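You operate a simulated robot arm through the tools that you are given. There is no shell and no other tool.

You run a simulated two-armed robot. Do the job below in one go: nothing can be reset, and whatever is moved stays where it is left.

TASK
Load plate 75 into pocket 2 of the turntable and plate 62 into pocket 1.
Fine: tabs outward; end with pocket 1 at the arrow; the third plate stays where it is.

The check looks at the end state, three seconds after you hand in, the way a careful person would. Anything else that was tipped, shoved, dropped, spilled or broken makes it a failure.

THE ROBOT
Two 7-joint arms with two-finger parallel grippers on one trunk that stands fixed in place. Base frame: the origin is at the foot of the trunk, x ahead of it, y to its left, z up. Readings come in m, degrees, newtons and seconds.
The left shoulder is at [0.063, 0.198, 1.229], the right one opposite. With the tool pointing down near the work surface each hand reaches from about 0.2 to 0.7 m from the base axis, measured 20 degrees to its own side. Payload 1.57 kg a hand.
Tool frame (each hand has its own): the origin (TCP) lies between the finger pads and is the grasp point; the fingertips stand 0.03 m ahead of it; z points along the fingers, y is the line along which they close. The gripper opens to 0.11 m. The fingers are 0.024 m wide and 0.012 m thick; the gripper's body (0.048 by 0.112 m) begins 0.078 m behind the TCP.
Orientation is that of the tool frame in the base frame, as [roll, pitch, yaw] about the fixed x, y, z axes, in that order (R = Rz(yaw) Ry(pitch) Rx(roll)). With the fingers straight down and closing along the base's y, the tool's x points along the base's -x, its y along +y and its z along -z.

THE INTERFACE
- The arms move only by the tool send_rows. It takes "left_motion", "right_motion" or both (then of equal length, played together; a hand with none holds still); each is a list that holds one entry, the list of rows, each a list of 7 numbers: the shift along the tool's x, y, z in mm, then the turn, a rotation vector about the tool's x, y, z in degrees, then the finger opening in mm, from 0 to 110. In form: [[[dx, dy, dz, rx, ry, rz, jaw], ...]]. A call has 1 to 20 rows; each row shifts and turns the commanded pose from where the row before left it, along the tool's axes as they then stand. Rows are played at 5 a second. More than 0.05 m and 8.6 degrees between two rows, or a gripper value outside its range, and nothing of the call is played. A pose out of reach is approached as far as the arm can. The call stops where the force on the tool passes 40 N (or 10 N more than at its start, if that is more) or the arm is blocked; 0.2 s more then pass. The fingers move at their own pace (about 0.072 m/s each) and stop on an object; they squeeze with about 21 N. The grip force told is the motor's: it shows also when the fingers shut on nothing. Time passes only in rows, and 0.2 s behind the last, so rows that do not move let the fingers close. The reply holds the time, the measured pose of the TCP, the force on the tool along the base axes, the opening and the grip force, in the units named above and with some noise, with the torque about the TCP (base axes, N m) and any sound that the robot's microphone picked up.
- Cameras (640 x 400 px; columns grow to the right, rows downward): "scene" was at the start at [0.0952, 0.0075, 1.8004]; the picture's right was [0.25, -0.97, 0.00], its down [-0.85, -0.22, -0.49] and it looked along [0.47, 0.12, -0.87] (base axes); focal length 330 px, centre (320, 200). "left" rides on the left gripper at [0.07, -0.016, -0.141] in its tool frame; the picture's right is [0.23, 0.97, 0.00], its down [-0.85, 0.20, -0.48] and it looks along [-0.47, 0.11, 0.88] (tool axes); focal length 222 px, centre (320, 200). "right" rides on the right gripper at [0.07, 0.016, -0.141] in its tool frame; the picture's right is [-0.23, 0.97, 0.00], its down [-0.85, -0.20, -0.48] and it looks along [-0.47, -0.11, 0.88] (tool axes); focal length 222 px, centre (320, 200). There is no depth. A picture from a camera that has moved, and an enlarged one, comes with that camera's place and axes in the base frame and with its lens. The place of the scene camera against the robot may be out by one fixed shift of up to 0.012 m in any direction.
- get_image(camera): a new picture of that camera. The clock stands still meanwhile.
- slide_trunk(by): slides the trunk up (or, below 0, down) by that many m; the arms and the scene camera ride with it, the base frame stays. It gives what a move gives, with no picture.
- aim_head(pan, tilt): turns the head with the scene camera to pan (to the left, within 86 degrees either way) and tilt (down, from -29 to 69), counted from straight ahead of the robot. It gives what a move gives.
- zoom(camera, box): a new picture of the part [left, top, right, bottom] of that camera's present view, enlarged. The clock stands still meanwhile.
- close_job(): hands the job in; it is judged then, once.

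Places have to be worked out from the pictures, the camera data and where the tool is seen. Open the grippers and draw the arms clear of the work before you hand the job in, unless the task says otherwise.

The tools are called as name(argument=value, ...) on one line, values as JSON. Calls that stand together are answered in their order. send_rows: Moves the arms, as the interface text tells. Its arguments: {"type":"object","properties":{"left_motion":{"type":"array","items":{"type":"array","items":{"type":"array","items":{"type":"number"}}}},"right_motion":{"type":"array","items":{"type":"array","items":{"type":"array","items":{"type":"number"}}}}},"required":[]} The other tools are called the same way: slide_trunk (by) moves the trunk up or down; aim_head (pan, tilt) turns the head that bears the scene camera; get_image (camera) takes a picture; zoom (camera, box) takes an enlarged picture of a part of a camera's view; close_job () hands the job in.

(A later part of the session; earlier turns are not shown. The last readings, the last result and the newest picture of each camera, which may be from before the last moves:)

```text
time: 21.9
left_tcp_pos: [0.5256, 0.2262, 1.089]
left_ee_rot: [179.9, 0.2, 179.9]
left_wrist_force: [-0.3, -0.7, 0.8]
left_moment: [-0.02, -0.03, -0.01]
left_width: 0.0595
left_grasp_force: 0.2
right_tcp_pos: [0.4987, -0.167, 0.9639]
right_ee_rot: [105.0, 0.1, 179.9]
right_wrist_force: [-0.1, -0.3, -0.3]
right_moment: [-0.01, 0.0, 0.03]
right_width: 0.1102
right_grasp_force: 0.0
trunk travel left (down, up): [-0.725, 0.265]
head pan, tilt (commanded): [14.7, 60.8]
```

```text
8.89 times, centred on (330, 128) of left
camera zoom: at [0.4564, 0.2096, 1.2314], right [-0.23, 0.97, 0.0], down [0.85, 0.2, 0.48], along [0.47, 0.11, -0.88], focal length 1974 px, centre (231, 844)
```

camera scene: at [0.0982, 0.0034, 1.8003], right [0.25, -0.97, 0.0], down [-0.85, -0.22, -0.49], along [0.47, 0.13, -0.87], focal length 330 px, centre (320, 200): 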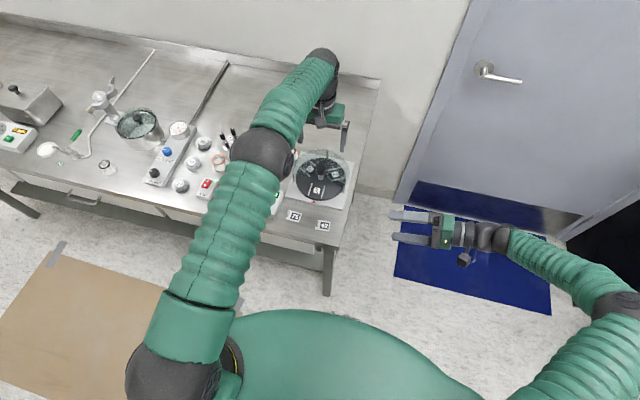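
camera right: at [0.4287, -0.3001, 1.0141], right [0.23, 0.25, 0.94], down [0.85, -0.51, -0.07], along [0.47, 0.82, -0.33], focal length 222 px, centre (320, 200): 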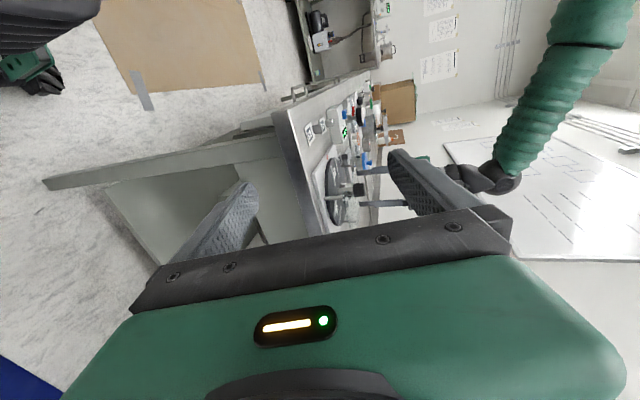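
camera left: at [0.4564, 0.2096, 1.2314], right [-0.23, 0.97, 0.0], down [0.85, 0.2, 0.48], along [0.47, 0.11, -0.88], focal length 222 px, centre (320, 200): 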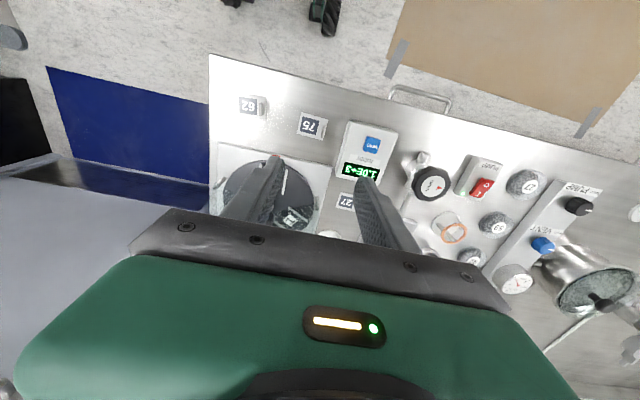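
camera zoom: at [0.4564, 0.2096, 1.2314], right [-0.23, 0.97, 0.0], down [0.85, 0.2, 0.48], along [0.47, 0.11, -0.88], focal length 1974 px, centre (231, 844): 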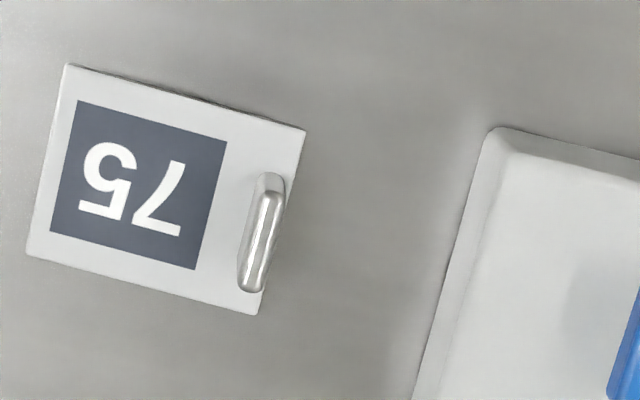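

The tab's centre is at about (+0.5, +5.2) mm in the tool frame, about 5 mm thick and 18 mm wide. I'll align the yaw, narrow the jaw to 26 mm, and come down to 15 mm above the tab to re-check.

send_rows(left_motion=[[[0.5, 5.2, 0, 0, 0, 0, 26], [0, 0, 0, 0, 0, 2.1, 26], [0, 0, 43, 0, 0, 0, 26], [0, 0, 43, 0, 0, 0, 26], [0, 0, 43, 0, 0, 0, 26], [0, 0, 40, 0, 0, 0, 26], [0, 0, 0, 0, 0, 0, 26]]])

zoom(camera="left", box=[260, 120, 380, 220])

zoom(camera="right", box=[290, 95, 370, 155])

```text
time: 23.5
left_tcp_pos: [0.5257, 0.2286, 0.9198]
left_ee_rot: [179.9, 0.0, 178.0]
left_wrist_force: [-0.8, 0.3, 0.1]
left_moment: [0.01, -0.01, 0.02]
left_width: 0.026
left_grasp_force: 0.0
right_tcp_pos: [0.501, -0.1674, 0.9626]
right_ee_rot: [105.1, 0.0, -180.0]
right_wrist_force: [0.0, -0.7, -0.1]
right_moment: [-0.03, 0.02, 0.02]
right_width: 0.1101
right_grasp_force: 0.1
trunk travel left (down, up): [-0.725, 0.265]
head pan, tilt (commanded): [14.7, 60.8]
```

```text
4.00 times, centred on (320, 170) of left
camera zoom: at [0.4564, 0.2155, 1.0612], right [-0.19, 0.98, 0.0], down [0.86, 0.17, 0.48], along [0.47, 0.09, -0.88], focal length 888 px, centre (320, 320)
```

zoom: 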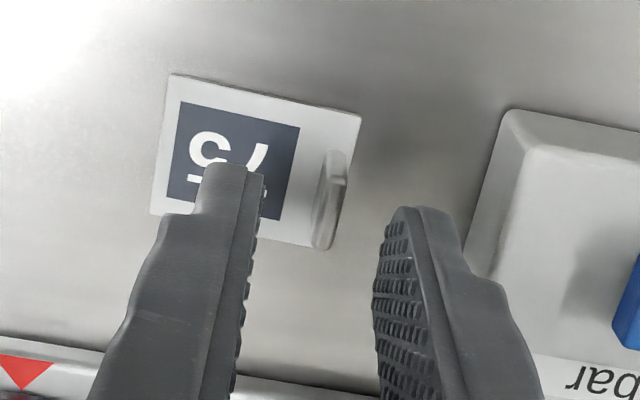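

```text
6.67 times, centred on (330, 125) of right
camera zoom: at [0.4285, -0.2999, 1.0143], right [0.23, 0.25, 0.94], down [0.85, -0.51, -0.07], along [0.47, 0.82, -0.33], focal length 1481 px, centre (253, 700)
```

zoom: 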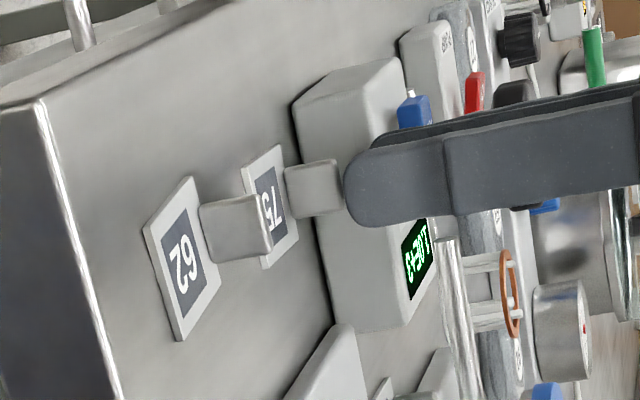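

The tab is between the fingers and about 15 mm below the tips. I'll zoom closer to check the centring before the last descent.

zoom(camera="left", box=[290, 145, 350, 190])

zoom(camera="right", box=[315, 105, 355, 135])

```text
8.89 times, centred on (320, 168) of left
camera zoom: at [0.4564, 0.2155, 1.0612], right [-0.19, 0.98, 0.0], down [0.86, 0.17, 0.48], along [0.47, 0.09, -0.88], focal length 1974 px, centre (320, 489)
```

zoom: 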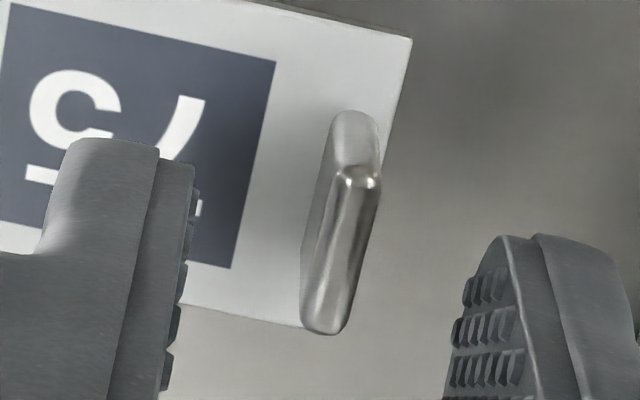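

```text
13.33 times, centred on (335, 120) of right
camera zoom: at [0.4285, -0.2999, 1.0143], right [0.23, 0.25, 0.94], down [0.85, -0.51, -0.07], along [0.47, 0.82, -0.33], focal length 2962 px, centre (120, 1267)
```

zoom: 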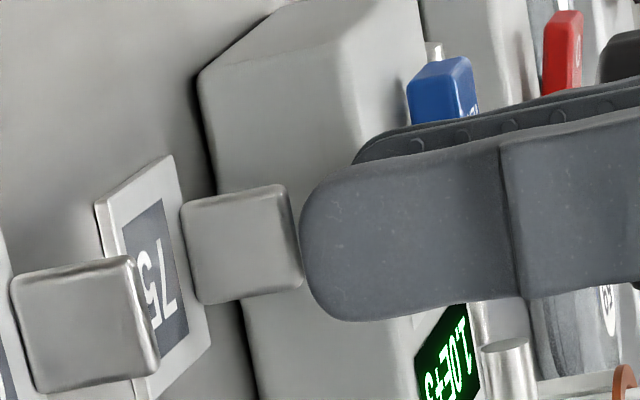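

I now put plate 75's top at z≈0.864 and the tab top at about 0.882, with the tab 2.3 mm toward tool +y. I'll shift, descend 20 mm, and look at the fingertip clearance.

send_rows(left_motion=[[[0, 2.4, 0, 0, 0, 0, 26], [0, 0, 5, 0, 0, 0, 26], [0, 0, 5, 0, 0, 0, 26], [0, 0, 5, 0, 0, 0, 26], [0, 0, 5, 0, 0, 0, 26]]])

zoom(camera="left", box=[290, 145, 350, 190])

zoom(camera="right", box=[305, 100, 355, 140])

```text
time: 24.7
left_tcp_pos: [0.5257, 0.2329, 0.8999]
left_ee_rot: [179.8, -0.1, 177.9]
left_wrist_force: [0.8, 1.2, 0.2]
left_moment: [-0.01, 0.02, 0.01]
left_width: 0.0259
left_grasp_force: 0.1
right_tcp_pos: [0.5011, -0.1669, 0.9615]
right_ee_rot: [105.0, -0.1, 180.0]
right_wrist_force: [-0.1, 0.8, -0.7]
right_moment: [-0.03, 0.01, 0.03]
right_width: 0.1099
right_grasp_force: 0.0
trunk travel left (down, up): [-0.725, 0.265]
head pan, tilt (commanded): [14.7, 60.8]
```

```text
8.89 times, centred on (320, 168) of left
camera zoom: at [0.457, 0.2192, 1.0415], right [-0.19, 0.98, 0.0], down [0.86, 0.17, 0.48], along [0.47, 0.09, -0.88], focal length 1974 px, centre (320, 489)
```

zoom: 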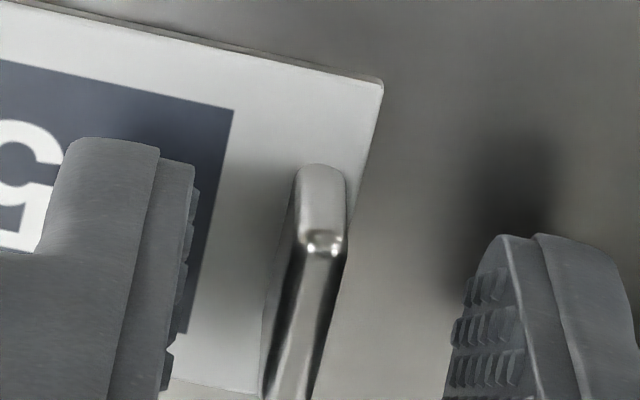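

```text
10.00 times, centred on (330, 120) of right
camera zoom: at [0.4289, -0.2999, 1.014], right [0.23, 0.25, 0.94], down [0.85, -0.51, -0.07], along [0.47, 0.82, -0.33], focal length 2221 px, centre (220, 1000)
```

zoom: 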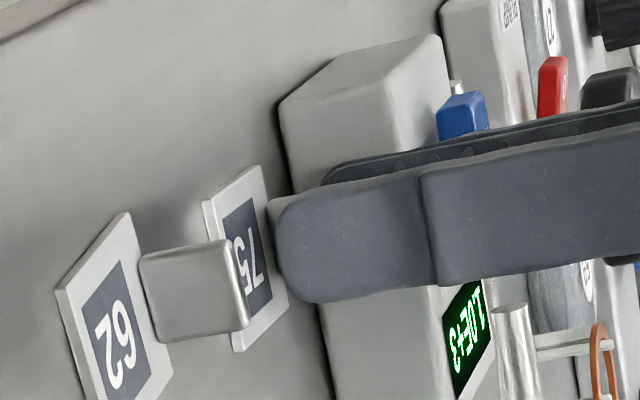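

The fingers straddle the tab with the tips about 3 mm above the plate. I'll correct about 1.3 mm and close on the tab.

send_rows(left_motion=[[[0, -1.3, 0, 0, 0, 0, 20], [0, 0, 0, 0, 0, 0, 10], [0, 0, 0, 0, 0, 0, 0], [0, 0, 0, 0, 0, 0, 0], [0, 0, 0, 0, 0, 0, 0]]])

zoom(camera="left", box=[275, 130, 365, 200])

zoom(camera="right", box=[305, 100, 355, 140])

```text
time: 25.9
left_tcp_pos: [0.5259, 0.2327, 0.899]
left_ee_rot: [179.9, 0.1, 177.9]
left_wrist_force: [-0.5, 0.4, -0.6]
left_moment: [-0.01, -0.01, 0.0]
left_width: 0.0039
left_grasp_force: 21.0
right_tcp_pos: [0.5, -0.1673, 0.9621]
right_ee_rot: [105.1, 0.0, 179.9]
right_wrist_force: [0.0, -0.8, 0.5]
right_moment: [0.02, 0.0, -0.01]
right_width: 0.1101
right_grasp_force: 0.0
trunk travel left (down, up): [-0.725, 0.265]
head pan, tilt (commanded): [14.7, 60.8]
```

```text
5.71 times, centred on (320, 165) of left
camera zoom: at [0.4568, 0.2179, 1.0417], right [-0.19, 0.98, 0.0], down [0.86, 0.17, 0.48], along [0.47, 0.09, -0.88], focal length 1269 px, centre (320, 400)
```

zoom: 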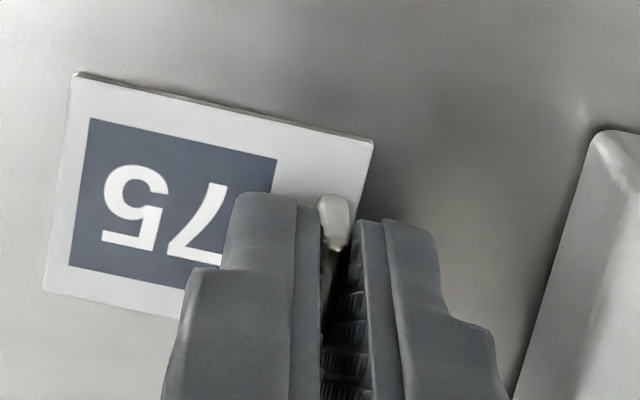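

```text
10.00 times, centred on (330, 120) of right
camera zoom: at [0.4289, -0.3, 1.0141], right [0.23, 0.25, 0.94], down [0.85, -0.51, -0.07], along [0.47, 0.82, -0.33], focal length 2221 px, centre (220, 1000)
```

zoom: 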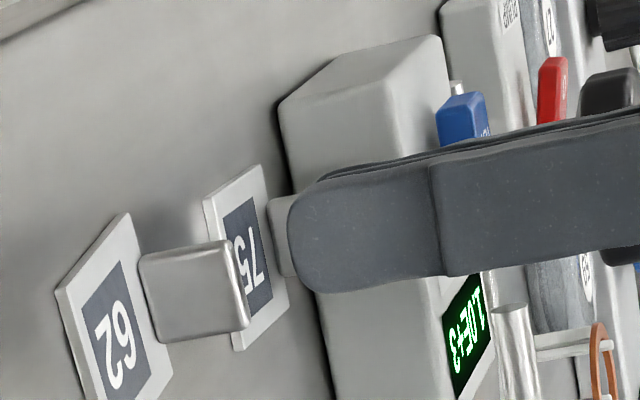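

The tab is gripped: 3.9 mm wide at 21 N. I'll lift straight up slowly to about z 0.98 and check how the plate hangs.

send_rows(left_motion=[[[0, 0, -5, 0, 0, 0, 0], [0, 0, -15, 0, 0, 0, 0], [0, 0, -30, 0, 0, 0, 0], [0, 0, -30, 0, 0, 0, 0], [0, 0, 0, 0, 0, 0, 0]]])

zoom(camera="left", box=[240, 100, 400, 220])

zoom(camera="right", box=[305, 85, 385, 155])

```text
time: 27.1
left_tcp_pos: [0.5282, 0.2308, 0.9808]
left_ee_rot: [179.9, 0.0, 177.9]
left_wrist_force: [-0.5, 0.0, -1.1]
left_moment: [-0.03, 0.02, 0.03]
left_width: 0.0039
left_grasp_force: 21.2
right_tcp_pos: [0.5015, -0.1664, 0.9632]
right_ee_rot: [105.0, 0.1, 180.0]
right_wrist_force: [0.1, -0.1, -0.9]
right_moment: [-0.01, 0.02, -0.01]
right_width: 0.1098
right_grasp_force: 0.1
trunk travel left (down, up): [-0.725, 0.265]
head pan, tilt (commanded): [14.7, 60.8]
```

```text
3.33 times, centred on (320, 160) of left
camera zoom: at [0.4583, 0.2177, 1.1225], right [-0.19, 0.98, 0.0], down [0.86, 0.17, 0.48], along [0.47, 0.09, -0.88], focal length 740 px, centre (320, 333)
```

zoom: 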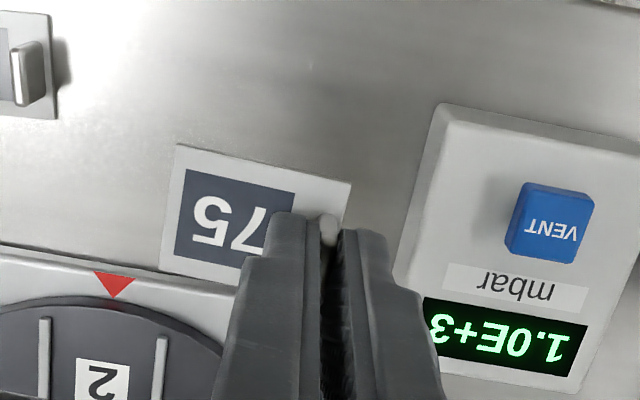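

```text
5.71 times, centred on (345, 120) of right
camera zoom: at [0.4293, -0.3, 1.0138], right [0.23, 0.25, 0.94], down [0.85, -0.51, -0.07], along [0.47, 0.82, -0.33], focal length 1269 px, centre (177, 657)
```

zoom: 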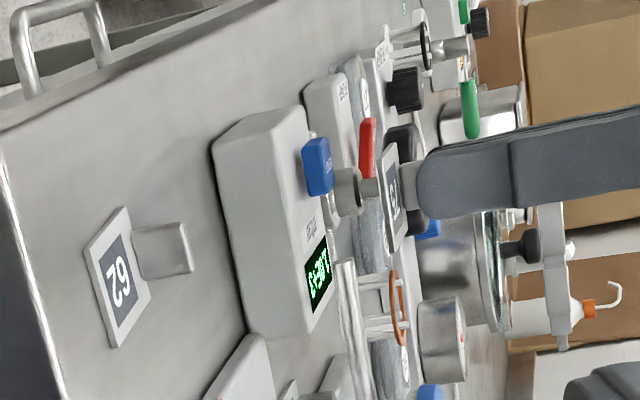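

The plate hangs level and parallel to the hand, its centre about (1, −17.8) mm from the TCP. I'll turn 93.5° counter-clockwise so the tab will point outward, then move above pocket 2, staying at z 0.98.

send_rows(left_motion=[[[0, 0, 0, 0, 0, -7.8, 0], [0, 0, 0, 0, 0, -7.8, 0], [0, 0, 0, 0, 0, -7.8, 0], [0, 0, 0, 0, 0, -7.8, 0], [0, 0, 0, 0, 0, -7.8, 0], [0, 0, 0, 0, 0, -7.8, 0], [0, 0, 0, 0, 0, -7.8, 0], [0, 0, 0, 0, 0, -7.8, 0], [0, 0, 0, 0, 0, -7.8, 0], [0, 0, 0, 0, 0, -7.8, 0], [0, 0, 0, 0, 0, -7.8, 0], [0, 0, 0, 0, 0, -7.7, 0], [23.3, -25.3, 0, 0, 0, 0, 0], [23.3, -25.3, 0, 0, 0, 0, 0], [23.3, -25.3, 0, 0, 0, 0, 0], [0, 0, 0, 0, 0, 0, 0]]])

get_image(camera="left")

zoom(camera="scene", box=[270, 140, 370, 220])

zoom(camera="right", box=[305, 125, 405, 225])

```text
time: 30.5
left_tcp_pos: [0.6027, 0.1628, 0.979]
left_ee_rot: [-180.0, 0.1, -88.6]
left_wrist_force: [0.2, 0.6, -0.1]
left_moment: [0.01, 0.01, -0.01]
left_width: 0.0039
left_grasp_force: 21.1
right_tcp_pos: [0.5006, -0.1677, 0.9628]
right_ee_rot: [104.9, 0.0, 180.0]
right_wrist_force: [-0.1, -0.2, 0.0]
right_moment: [-0.02, 0.02, -0.03]
right_width: 0.1098
right_grasp_force: 0.0
trunk travel left (down, up): [-0.725, 0.265]
head pan, tilt (commanded): [14.7, 60.8]
```

```text
taken
camera left: at [0.6217, 0.0942, 1.1223], right [-0.97, -0.25, 0.0], down [-0.22, 0.85, 0.48], along [-0.12, 0.46, -0.88], focal length 222 px, centre (320, 200)
```

left: 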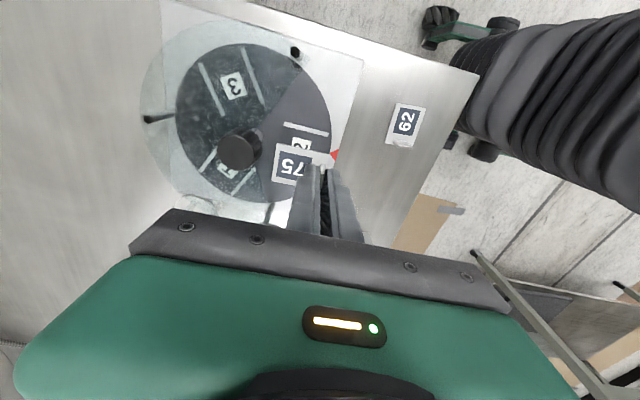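

```text
5.00 times, centred on (320, 180) of scene
camera zoom: at [0.0966, 0.004, 1.7003], right [0.25, -0.97, 0.0], down [-0.85, -0.22, -0.49], along [0.47, 0.12, -0.87], focal length 1652 px, centre (320, 300)
```

zoom: 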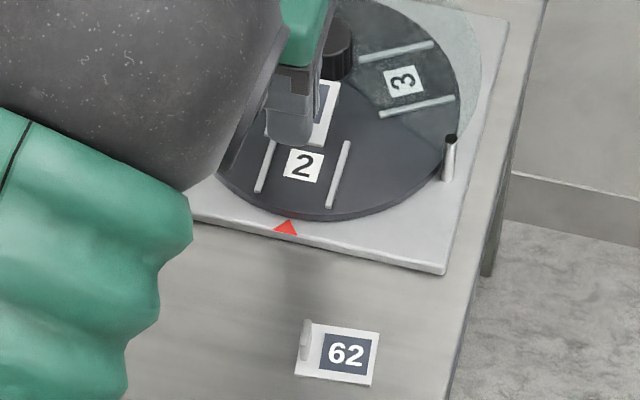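

```text
4.00 times, centred on (355, 175) of right
camera zoom: at [0.4286, -0.2997, 1.0143], right [0.23, 0.25, 0.94], down [0.85, -0.51, -0.07], along [0.47, 0.82, -0.33], focal length 888 px, centre (180, 300)
```

zoom: 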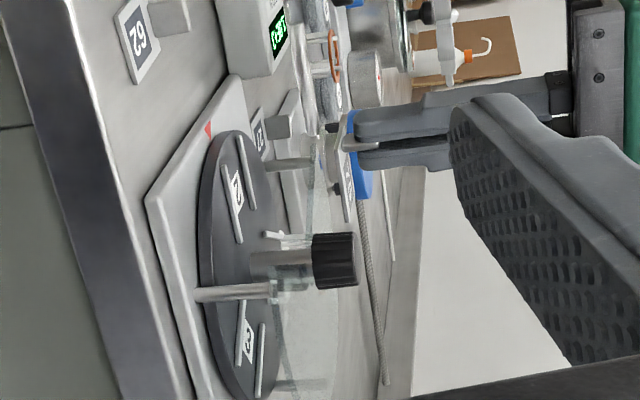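

The plate is over pocket 2 with its tab toward the arrow. I'll zoom in to compare the plate's edges with the pocket rails.

zoom(camera="left", box=[240, 105, 360, 195])

zoom(camera="left", box=[160, 30, 360, 215])

```text
4.44 times, centred on (300, 150) of left
camera zoom: at [0.6217, 0.0942, 1.1223], right [-0.97, -0.25, 0.0], down [-0.22, 0.85, 0.48], along [-0.12, 0.46, -0.88], focal length 987 px, centre (409, 422)
```

zoom: 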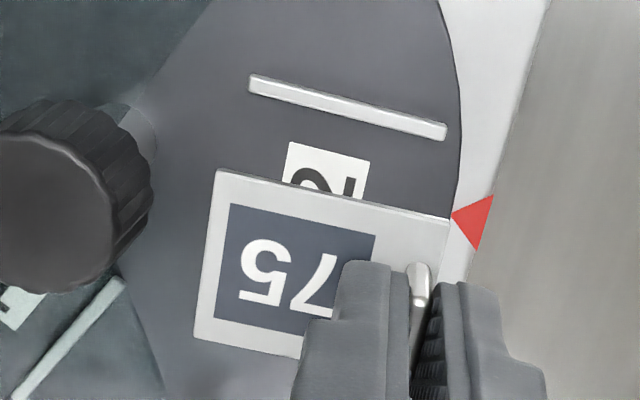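

```text
2.16 times, centred on (260, 122) of left
camera zoom: at [0.6217, 0.0942, 1.1223], right [-0.97, -0.25, 0.0], down [-0.22, 0.85, 0.48], along [-0.12, 0.46, -0.88], focal length 480 px, centre (450, 368)
```

zoom: 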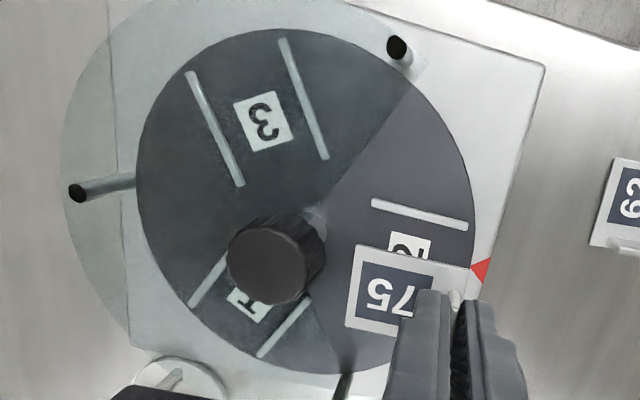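

The rails run parallel to the plate, the pocket centreline passes through the hub at tool x≈+1.5, and the plate centre is at ≈+1.6. The plate only needs about 1.3 mm more inward. I'll make that shift and descend to just above the rails.

send_rows(left_motion=[[[0, -1.3, 0, 0, 0, 0, 0], [0, 0, 17, 0, 0, 0, 0], [0, 0, 17, 0, 0, 0, 0], [0, 0, 15, 0, 0, 0, 0], [0, 0, 0, 0, 0, 0, 0]]])

zoom(camera="left", box=[240, 105, 360, 195])

zoom(camera="right", box=[315, 125, 385, 185])

```text
time: 31.7
left_tcp_pos: [0.6043, 0.1636, 0.9311]
left_ee_rot: [-179.9, 0.1, -88.5]
left_wrist_force: [0.0, -0.2, -0.1]
left_moment: [-0.02, 0.02, -0.01]
left_width: 0.0039
left_grasp_force: 21.1
right_tcp_pos: [0.5003, -0.1671, 0.961]
right_ee_rot: [104.9, -0.1, 180.0]
right_wrist_force: [1.0, -0.1, -0.7]
right_moment: [0.0, -0.01, -0.01]
right_width: 0.1101
right_grasp_force: 0.0
trunk travel left (down, up): [-0.725, 0.265]
head pan, tilt (commanded): [14.7, 60.8]
```

```text
4.44 times, centred on (300, 150) of left
camera zoom: at [0.6232, 0.0943, 1.073], right [-0.97, -0.25, 0.0], down [-0.22, 0.85, 0.48], along [-0.12, 0.46, -0.88], focal length 987 px, centre (409, 422)
```

zoom: 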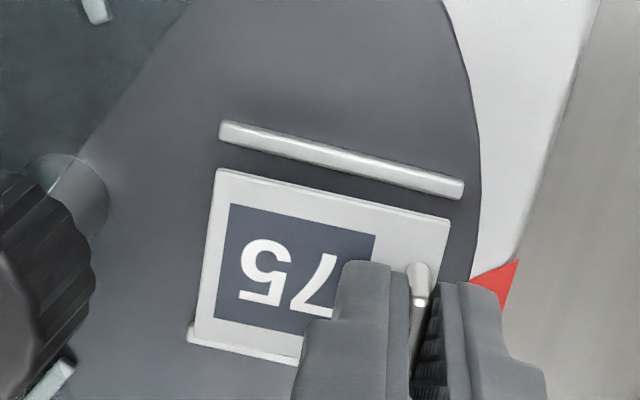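

```text
6.67 times, centred on (350, 155) of right
camera zoom: at [0.4288, -0.3001, 1.0141], right [0.23, 0.25, 0.94], down [0.85, -0.51, -0.07], along [0.47, 0.82, -0.33], focal length 1481 px, centre (120, 500)
```

zoom: 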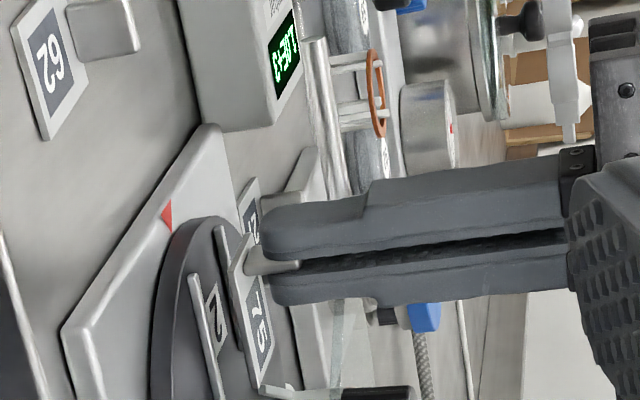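

The rails straddle the plate evenly with about 1.6 mm clearance each side, and the plate is lengthwise centred. I'll lower 9 mm more in small steps and check.

send_rows(left_motion=[[[-0.2, 0, 3, 0, 0, 0, 0], [0, 0, 3, 0, 0, 0, 0], [0, 0, 3, 0, 0, 0, 0], [0, 0, 0, 0, 0, 0, 0]]])

zoom(camera="left", box=[240, 105, 360, 195])

zoom(camera="right", box=[325, 145, 375, 185])

```text
time: 32.7
left_tcp_pos: [0.6053, 0.1636, 0.9224]
left_ee_rot: [180.0, 0.1, -88.6]
left_wrist_force: [0.4, -0.2, -0.6]
left_moment: [0.02, 0.01, -0.02]
left_width: 0.004
left_grasp_force: 21.2
right_tcp_pos: [0.5006, -0.1665, 0.9624]
right_ee_rot: [104.9, -0.1, 179.9]
right_wrist_force: [-0.4, -0.3, 0.2]
right_moment: [0.0, 0.02, 0.03]
right_width: 0.1102
right_grasp_force: 0.1
trunk travel left (down, up): [-0.725, 0.265]
head pan, tilt (commanded): [14.7, 60.8]
```

```text
4.44 times, centred on (300, 150) of left
camera zoom: at [0.6238, 0.0941, 1.0642], right [-0.97, -0.25, 0.0], down [-0.22, 0.85, 0.48], along [-0.12, 0.46, -0.88], focal length 987 px, centre (409, 422)
```

zoom: 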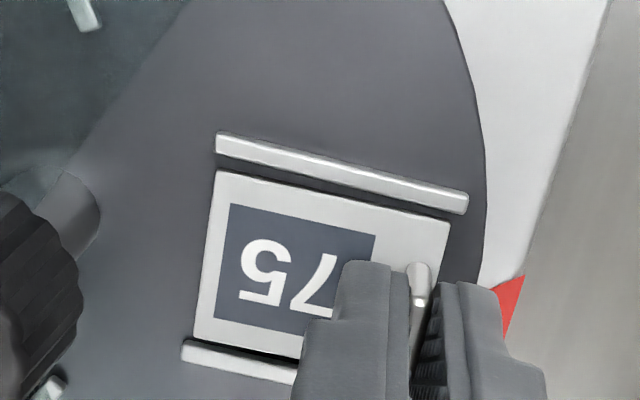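

```text
10.00 times, centred on (350, 165) of right
camera zoom: at [0.429, -0.3001, 1.014], right [0.23, 0.25, 0.94], down [0.85, -0.51, -0.07], along [0.47, 0.82, -0.33], focal length 2221 px, centre (20, 550)
```

zoom: 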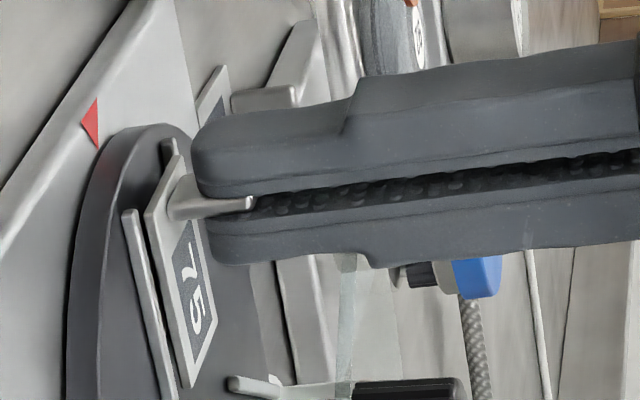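

The plate is between the rails in plan and still a few millimetres above the disc. I'll lower 3 mm in 1 mm rows and watch the force.

send_rows(left_motion=[[[0, 0, 1, 0, 0, 0, 0], [0, 0, 1, 0, 0, 0, 0], [0, 0, 1, 0, 0, 0, 0]]])

zoom(camera="right", box=[325, 145, 375, 185])

zoom(camera="left", box=[240, 105, 360, 195])

```text
time: 33.5
left_tcp_pos: [0.6049, 0.164, 0.9188]
left_ee_rot: [-180.0, 0.1, -88.6]
left_wrist_force: [-0.7, 0.2, -0.5]
left_moment: [0.02, -0.01, -0.02]
left_width: 0.0039
left_grasp_force: 21.1
right_tcp_pos: [0.501, -0.166, 0.9626]
right_ee_rot: [104.9, 0.0, 179.9]
right_wrist_force: [-0.3, -0.1, -0.5]
right_moment: [-0.03, 0.01, 0.03]
right_width: 0.11
right_grasp_force: 0.1
trunk travel left (down, up): [-0.725, 0.265]
head pan, tilt (commanded): [14.7, 60.8]
```

```text
10.00 times, centred on (350, 165) of right
camera zoom: at [0.4289, -0.3001, 1.014], right [0.23, 0.25, 0.94], down [0.85, -0.51, -0.07], along [0.47, 0.82, -0.33], focal length 2221 px, centre (20, 550)
```

zoom: 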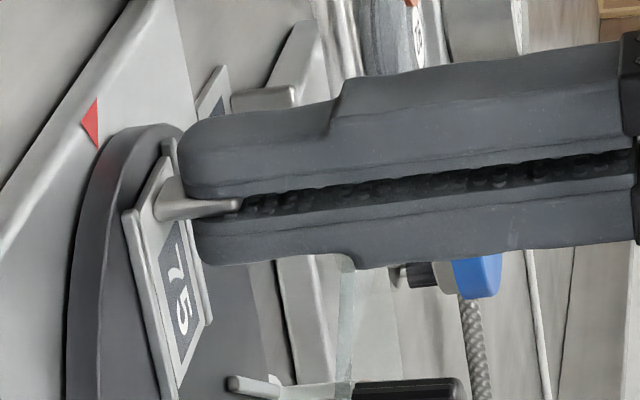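

```text
4.44 times, centred on (300, 150) of left
camera zoom: at [0.6236, 0.0941, 1.0611], right [-0.97, -0.25, 0.0], down [-0.22, 0.85, 0.48], along [-0.12, 0.46, -0.88], focal length 987 px, centre (409, 422)
```

zoom: 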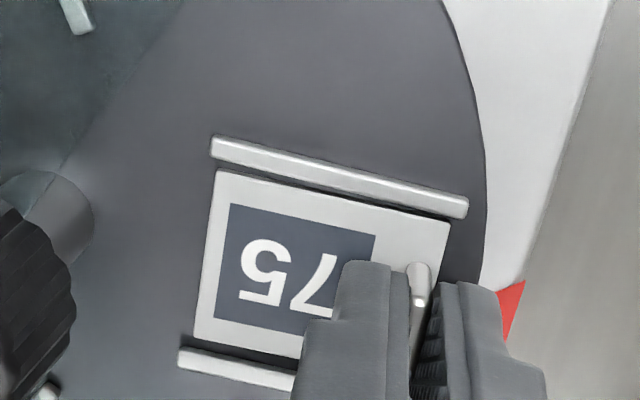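

The plate has dropped below the rail tops with no contact force yet. I'll lower in 1 mm rows until the force shows contact.

send_rows(left_motion=[[[0, 0, 1, 0, 0, 0, 0], [0, 0, 0.5, 0, 0, 0, 0], [0, 0, 0, 0, 0, 0, 0]]])

zoom(camera="right", box=[325, 145, 375, 185])

```text
time: 34.3
left_tcp_pos: [0.6042, 0.1634, 0.9181]
left_ee_rot: [-179.9, 0.1, -88.6]
left_wrist_force: [1.2, 0.4, 5.6]
left_moment: [-0.06, -0.06, -0.01]
left_width: 0.0039
left_grasp_force: 21.0
right_tcp_pos: [0.5004, -0.1661, 0.9634]
right_ee_rot: [104.8, -0.1, 180.0]
right_wrist_force: [0.0, 0.2, 0.0]
right_moment: [-0.02, -0.02, 0.01]
right_width: 0.1099
right_grasp_force: 0.0
trunk travel left (down, up): [-0.725, 0.265]
head pan, tilt (commanded): [14.7, 60.8]
```

```text
10.00 times, centred on (350, 165) of right
camera zoom: at [0.4284, -0.3003, 1.0143], right [0.23, 0.25, 0.94], down [0.85, -0.51, -0.07], along [0.47, 0.82, -0.33], focal length 2221 px, centre (20, 550)
```

zoom: 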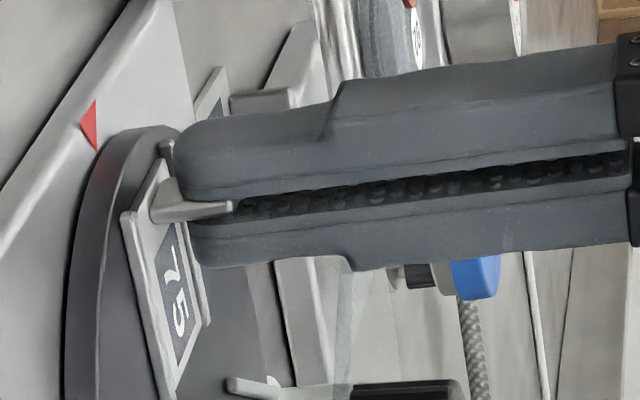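

The plate is on the disc with 5.6 N of contact. I'll open the jaw a little and check the plate stays put before lifting away.

send_rows(left_motion=[[[0, 0, -0.5, 0, 0, 0, 0], [0, 0, 0, 0, 0, 0, 8], [0, 0, 0, 0, 0, 0, 18], [0, 0, 0, 0, 0, 0, 18]]])

zoom(camera="left", box=[240, 105, 360, 195])

zoom(camera="right", box=[325, 145, 375, 185])

```text
time: 35.3
left_tcp_pos: [0.6053, 0.1634, 0.9176]
left_ee_rot: [-180.0, 0.2, -88.6]
left_wrist_force: [-0.4, -0.3, -0.7]
left_moment: [-0.01, 0.03, 0.02]
left_width: 0.0181
left_grasp_force: 0.1
right_tcp_pos: [0.5014, -0.1665, 0.9623]
right_ee_rot: [104.8, 0.1, -179.9]
right_wrist_force: [-0.8, 0.1, -0.9]
right_moment: [-0.01, -0.01, -0.03]
right_width: 0.1101
right_grasp_force: 0.1
trunk travel left (down, up): [-0.725, 0.265]
head pan, tilt (commanded): [14.7, 60.8]
```

```text
4.44 times, centred on (300, 150) of left
camera zoom: at [0.6241, 0.0939, 1.0596], right [-0.97, -0.25, 0.0], down [-0.22, 0.85, 0.48], along [-0.12, 0.46, -0.88], focal length 987 px, centre (409, 422)
```

zoom: 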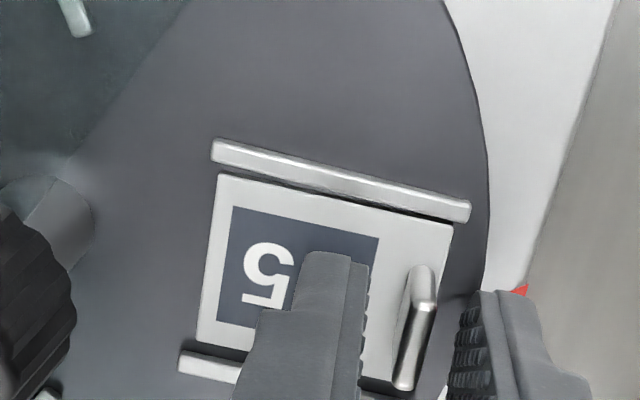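

```text
10.00 times, centred on (350, 165) of right
camera zoom: at [0.4291, -0.3002, 1.0139], right [0.23, 0.25, 0.94], down [0.85, -0.51, -0.07], along [0.47, 0.82, -0.33], focal length 2221 px, centre (20, 550)
```

zoom: 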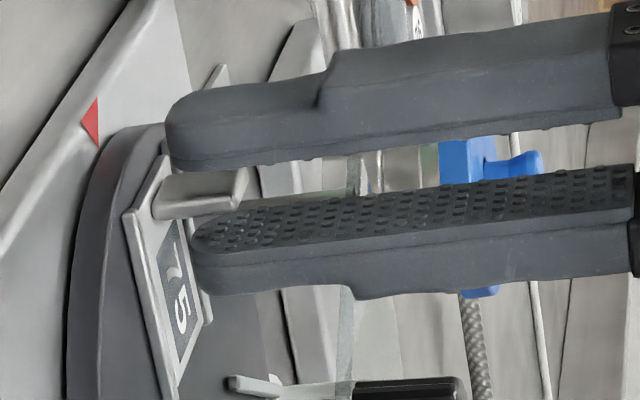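

Plate 75 lies flat between the rails with its tab outward. I'll lift straight up, move over the hub, and start turning the hand clockwise to the knob start angle.

send_rows(left_motion=[[[0, 0, -4, 0, 0, 0, 18], [0, 0, -20, 0, 0, 0, 18], [0, 0, -40, 0, 0, 0, 18], [0, 0, -40, 0, 0, 0, 30], [0, -35, 0, 0, 0, 0, 60], [0, -35, 0, 0, 0, 0, 60], [0, 0, 0, 0, 0, 8, 60], [0, 0, 0, 0, 0, 8, 60], [0, 0, 0, 0, 0, 8, 60], [0, 0, 0, 0, 0, 8, 60], [0, 0, 0, 0, 0, 8, 60], [0, 0, 0, 0, 0, 8, 60], [0, 0, 0, 0, 0, 8, 60], [0, 0, 0, 0, 0, 8, 60], [0, 0, 0, 0, 0, 8, 60], [0, 0, 0, 0, 0, 8, 60], [0, 0, 0, 0, 0, 8, 60]]])

zoom(camera="left", box=[200, 30, 440, 230])

zoom(camera="scene", box=[270, 140, 370, 220])

```text
time: 38.9
left_tcp_pos: [0.6762, 0.1673, 1.0233]
left_ee_rot: [179.9, 0.0, -176.8]
left_wrist_force: [0.2, 0.8, 0.3]
left_moment: [-0.03, 0.0, -0.04]
left_width: 0.06
left_grasp_force: 0.0
right_tcp_pos: [0.5004, -0.1674, 0.9613]
right_ee_rot: [104.9, 0.0, -180.0]
right_wrist_force: [0.0, -0.3, -0.4]
right_moment: [0.0, 0.03, 0.01]
right_width: 0.1098
right_grasp_force: 0.1
trunk travel left (down, up): [-0.725, 0.265]
head pan, tilt (commanded): [14.7, 60.8]
```

```text
2.00 times, centred on (320, 130) of left
camera zoom: at [0.608, 0.1454, 1.1648], right [-0.28, 0.96, 0.0], down [0.84, 0.25, 0.48], along [0.46, 0.14, -0.88], focal length 444 px, centre (320, 340)
```

zoom: 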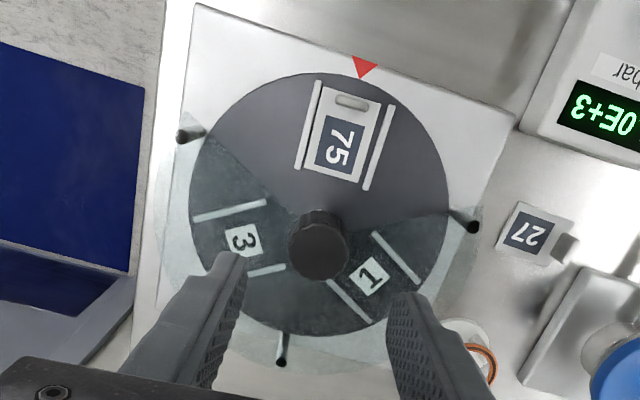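

```text
5.00 times, centred on (320, 180) of scene
camera zoom: at [0.0971, 0.0041, 1.7003], right [0.25, -0.97, 0.0], down [-0.85, -0.22, -0.49], along [0.47, 0.12, -0.87], focal length 1652 px, centre (320, 300)
```

zoom: 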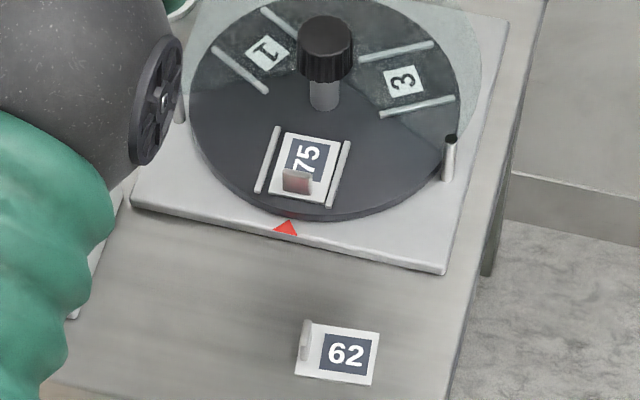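

Plate 75 is neatly seated in pocket 2. I'll finish rotating the hand to the knob start angle and check the centring over the knob.

send_rows(left_motion=[[[0, 0, 3, 0, 0, 8, 60], [0, 0, 3, 0, 0, 8, 60], [0, 0, 3, 0, 0, 8, 60], [0, 0, 3, 0, 0, 8, 60], [0, 0, 3, 0, 0, 8, 60], [0, 0, 3, 0, 0, 8, 60], [0, 0, 3, 0, 0, 8, 60], [0, 0, 2, 0, 0, 8, 60], [0, 0, 0, 0, 0, 0, 60]]])

zoom(camera="left", box=[260, 110, 380, 230])

```text
time: 40.9
left_tcp_pos: [0.6762, 0.1657, 0.9989]
left_ee_rot: [179.9, -0.2, 119.2]
left_wrist_force: [0.0, -0.2, -0.1]
left_moment: [0.01, 0.0, 0.01]
left_width: 0.0599
left_grasp_force: 0.0
right_tcp_pos: [0.5007, -0.1674, 0.9622]
right_ee_rot: [104.9, 0.0, -180.0]
right_wrist_force: [-0.4, 0.1, 0.4]
right_moment: [0.03, -0.02, -0.02]
right_width: 0.1099
right_grasp_force: 0.1
trunk travel left (down, up): [-0.725, 0.265]
head pan, tilt (commanded): [14.7, 60.8]
```

```text
3.33 times, centred on (320, 170) of left
camera zoom: at [0.6288, 0.2177, 1.1412], right [0.74, 0.67, 0.0], down [0.59, -0.65, 0.48], along [0.32, -0.35, -0.88], focal length 740 px, centre (320, 300)
```

zoom: 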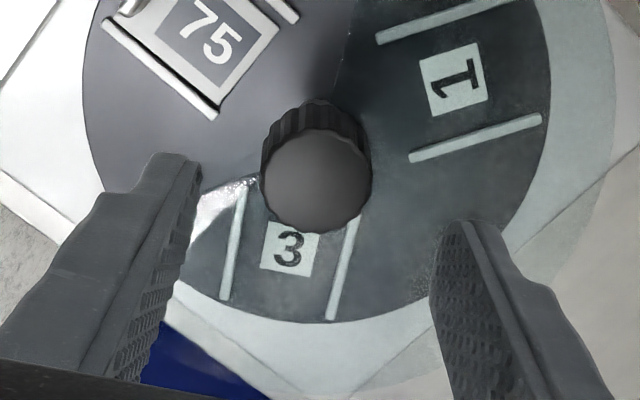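

The knob is within 1 mm of the hand axis. I'll descend to grip height and check the gaps again.

send_rows(left_motion=[[[0, -0.6, 0, 0, 0, 0, 60], [0, 0, 15, 0, 0, 0, 60], [0, 0, 15, 0, 0, 0, 60], [0, 0, 14.5, 0, 0, 0, 50], [0, 0, 0, 0, 0, 0, 50]]])

zoom(camera="left", box=[260, 130, 380, 250])

zoom(camera="right", box=[315, 145, 415, 225])

```text
time: 42.1
left_tcp_pos: [0.6755, 0.166, 0.9551]
left_ee_rot: [180.0, -0.1, 119.3]
left_wrist_force: [1.0, -0.1, -1.1]
left_moment: [-0.04, -0.02, 0.0]
left_width: 0.05
left_grasp_force: 0.0
right_tcp_pos: [0.4995, -0.1658, 0.9628]
right_ee_rot: [105.1, 0.1, 180.0]
right_wrist_force: [-0.9, -0.1, 0.0]
right_moment: [0.02, 0.01, 0.03]
right_width: 0.1102
right_grasp_force: 0.0
trunk travel left (down, up): [-0.725, 0.265]
head pan, tilt (commanded): [14.7, 60.8]
```

```text
3.33 times, centred on (320, 190) of left
camera zoom: at [0.6286, 0.2181, 1.0969], right [0.74, 0.68, 0.0], down [0.59, -0.65, 0.48], along [0.32, -0.35, -0.88], focal length 740 px, centre (320, 233)
```

zoom: 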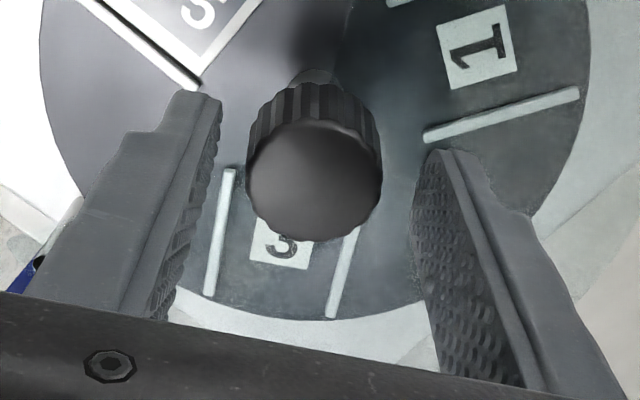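

```text
5.00 times, centred on (365, 185) of right
camera zoom: at [0.4288, -0.3001, 1.0141], right [0.23, 0.25, 0.94], down [0.85, -0.51, -0.07], along [0.47, 0.82, -0.33], focal length 1111 px, centre (95, 275)
```

zoom: 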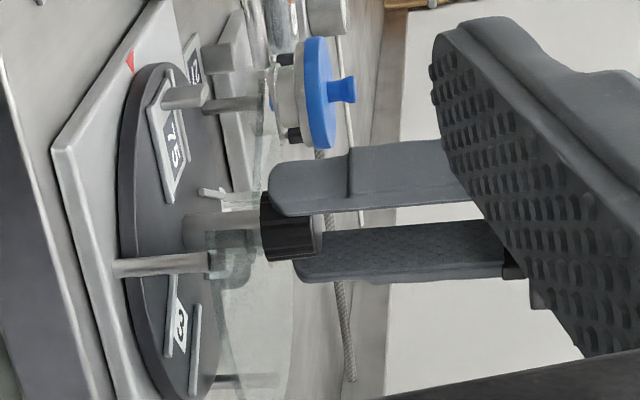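

The centring is within 1 mm; I'll trim 0.7 mm and close on the knob. The tab top reads about 0.903 against the post tops at about 0.911, so I'll turn slowly and check clearance before the tab goes under the cover.

send_rows(left_motion=[[[0, -0.7, 0, 0, 0, 0, 40], [0, 0, 0, 0, 0, 0, 0], [0, 0, 0, 0, 0, 0, 0], [0, 0, 0, 0, 0, 0, 0], [0, 0, 0, 0, 0, -3, 0], [0, 0, 0, 0, 0, -6, 0], [0, 0, 0, 0, 0, -7, 0], [0, 0, 0, 0, 0, -7, 0], [0, 0, 0, 0, 0, -7, 0], [0, 0, 0, 0, 0, 0, 0]]])

zoom(camera="right", box=[315, 145, 405, 215])

zoom(camera="left", box=[220, 60, 420, 220])

zoom(camera="scene", box=[280, 130, 370, 200])

```text
time: 44.3
left_tcp_pos: [0.6748, 0.1657, 0.9538]
left_ee_rot: [179.9, -0.1, 149.4]
left_wrist_force: [-2.5, -1.0, 0.5]
left_moment: [-0.08, 0.04, 0.05]
left_width: 0.0331
left_grasp_force: 41.3
right_tcp_pos: [0.5003, -0.1669, 0.9618]
right_ee_rot: [104.9, 0.1, -179.9]
right_wrist_force: [0.7, 0.0, 1.0]
right_moment: [-0.01, 0.01, -0.03]
right_width: 0.1103
right_grasp_force: 0.1
trunk travel left (down, up): [-0.725, 0.265]
head pan, tilt (commanded): [14.7, 60.8]
```

```text
5.71 times, centred on (360, 180) of right
camera zoom: at [0.4287, -0.3001, 1.0141], right [0.23, 0.25, 0.94], down [0.85, -0.51, -0.07], along [0.47, 0.82, -0.33], focal length 1269 px, centre (91, 314)
```

zoom: 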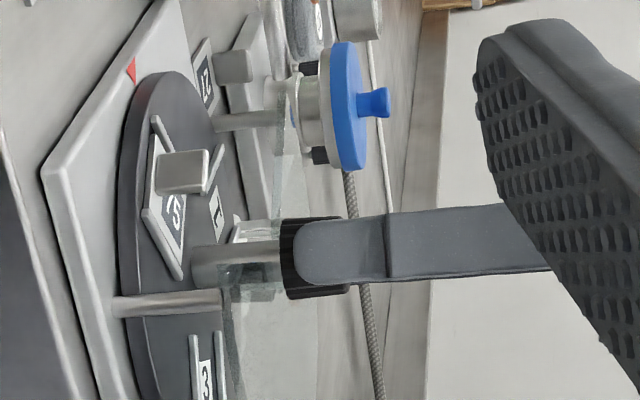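

```text
2.50 times, centred on (320, 140) of left
camera zoom: at [0.6071, 0.186, 1.0972], right [0.3, 0.95, 0.0], down [0.84, -0.26, 0.48], along [0.46, -0.14, -0.88], focal length 555 px, centre (320, 350)
```

zoom: 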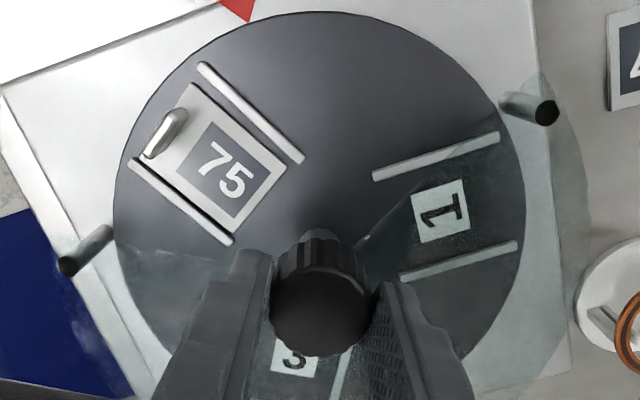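

```text
5.71 times, centred on (325, 165) of scene
camera zoom: at [0.0967, 0.0039, 1.7003], right [0.25, -0.97, 0.0], down [-0.85, -0.22, -0.49], along [0.47, 0.12, -0.87], focal length 1888 px, centre (291, 400)
```

zoom: 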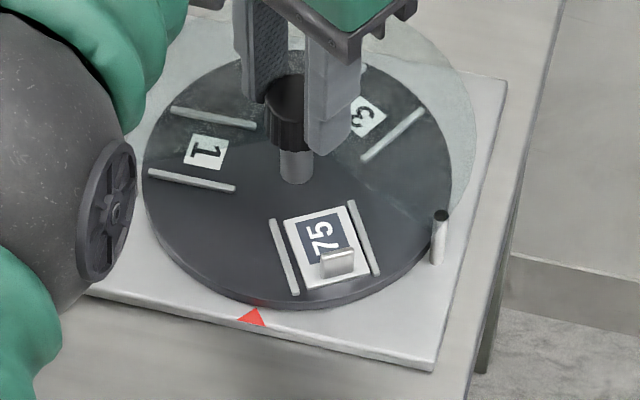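

The disc and plate follow cleanly, and the tab top (about 0.902) is below the cover (about 0.911). I'll go on 24° and re-check as the tab reaches the cover's edge.

send_rows(left_motion=[[[0, 0, 0, 0, 0, -6, 0], [0, 0, 0, 0, 0, -6, 0], [0, 0, 0, 0, 0, -6, 0], [0, 0, 0, 0, 0, -6, 0], [0, 0, 0, 0, 0, 0, 0]]])

zoom(camera="right", box=[320, 160, 380, 210])

zoom(camera="scene", box=[280, 130, 370, 200])

```text
time: 45.5
left_tcp_pos: [0.6748, 0.1648, 0.9542]
left_ee_rot: [180.0, -0.1, 173.4]
left_wrist_force: [-1.7, 0.3, 1.8]
left_moment: [0.0, 0.54, 0.01]
left_width: 0.0331
left_grasp_force: 41.1
right_tcp_pos: [0.5009, -0.1667, 0.9614]
right_ee_rot: [104.8, 0.0, 180.0]
right_wrist_force: [0.4, -0.6, 0.1]
right_moment: [0.01, -0.02, -0.02]
right_width: 0.1099
right_grasp_force: 0.1
trunk travel left (down, up): [-0.725, 0.265]
head pan, tilt (commanded): [14.7, 60.8]
```

```text
8.00 times, centred on (350, 185) of right
camera zoom: at [0.4286, -0.3001, 1.0142], right [0.23, 0.25, 0.94], down [0.85, -0.51, -0.07], along [0.47, 0.82, -0.33], focal length 1777 px, centre (80, 320)
```

zoom: 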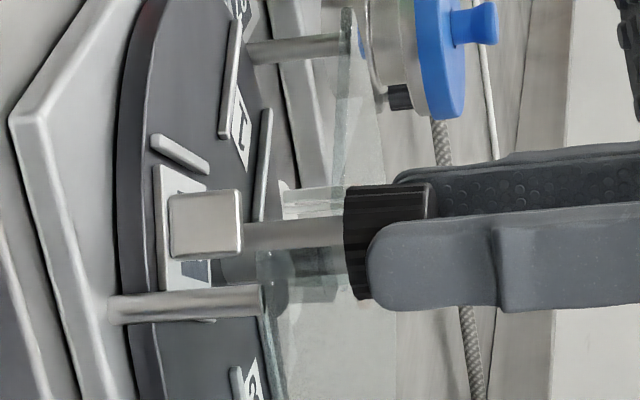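

```text
5.71 times, centred on (325, 165) of scene
camera zoom: at [0.0965, 0.004, 1.7003], right [0.25, -0.97, 0.0], down [-0.85, -0.22, -0.49], along [0.47, 0.12, -0.87], focal length 1888 px, centre (291, 400)
```

zoom: 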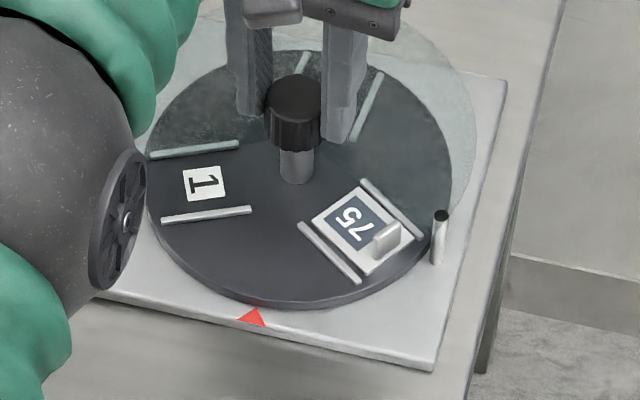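

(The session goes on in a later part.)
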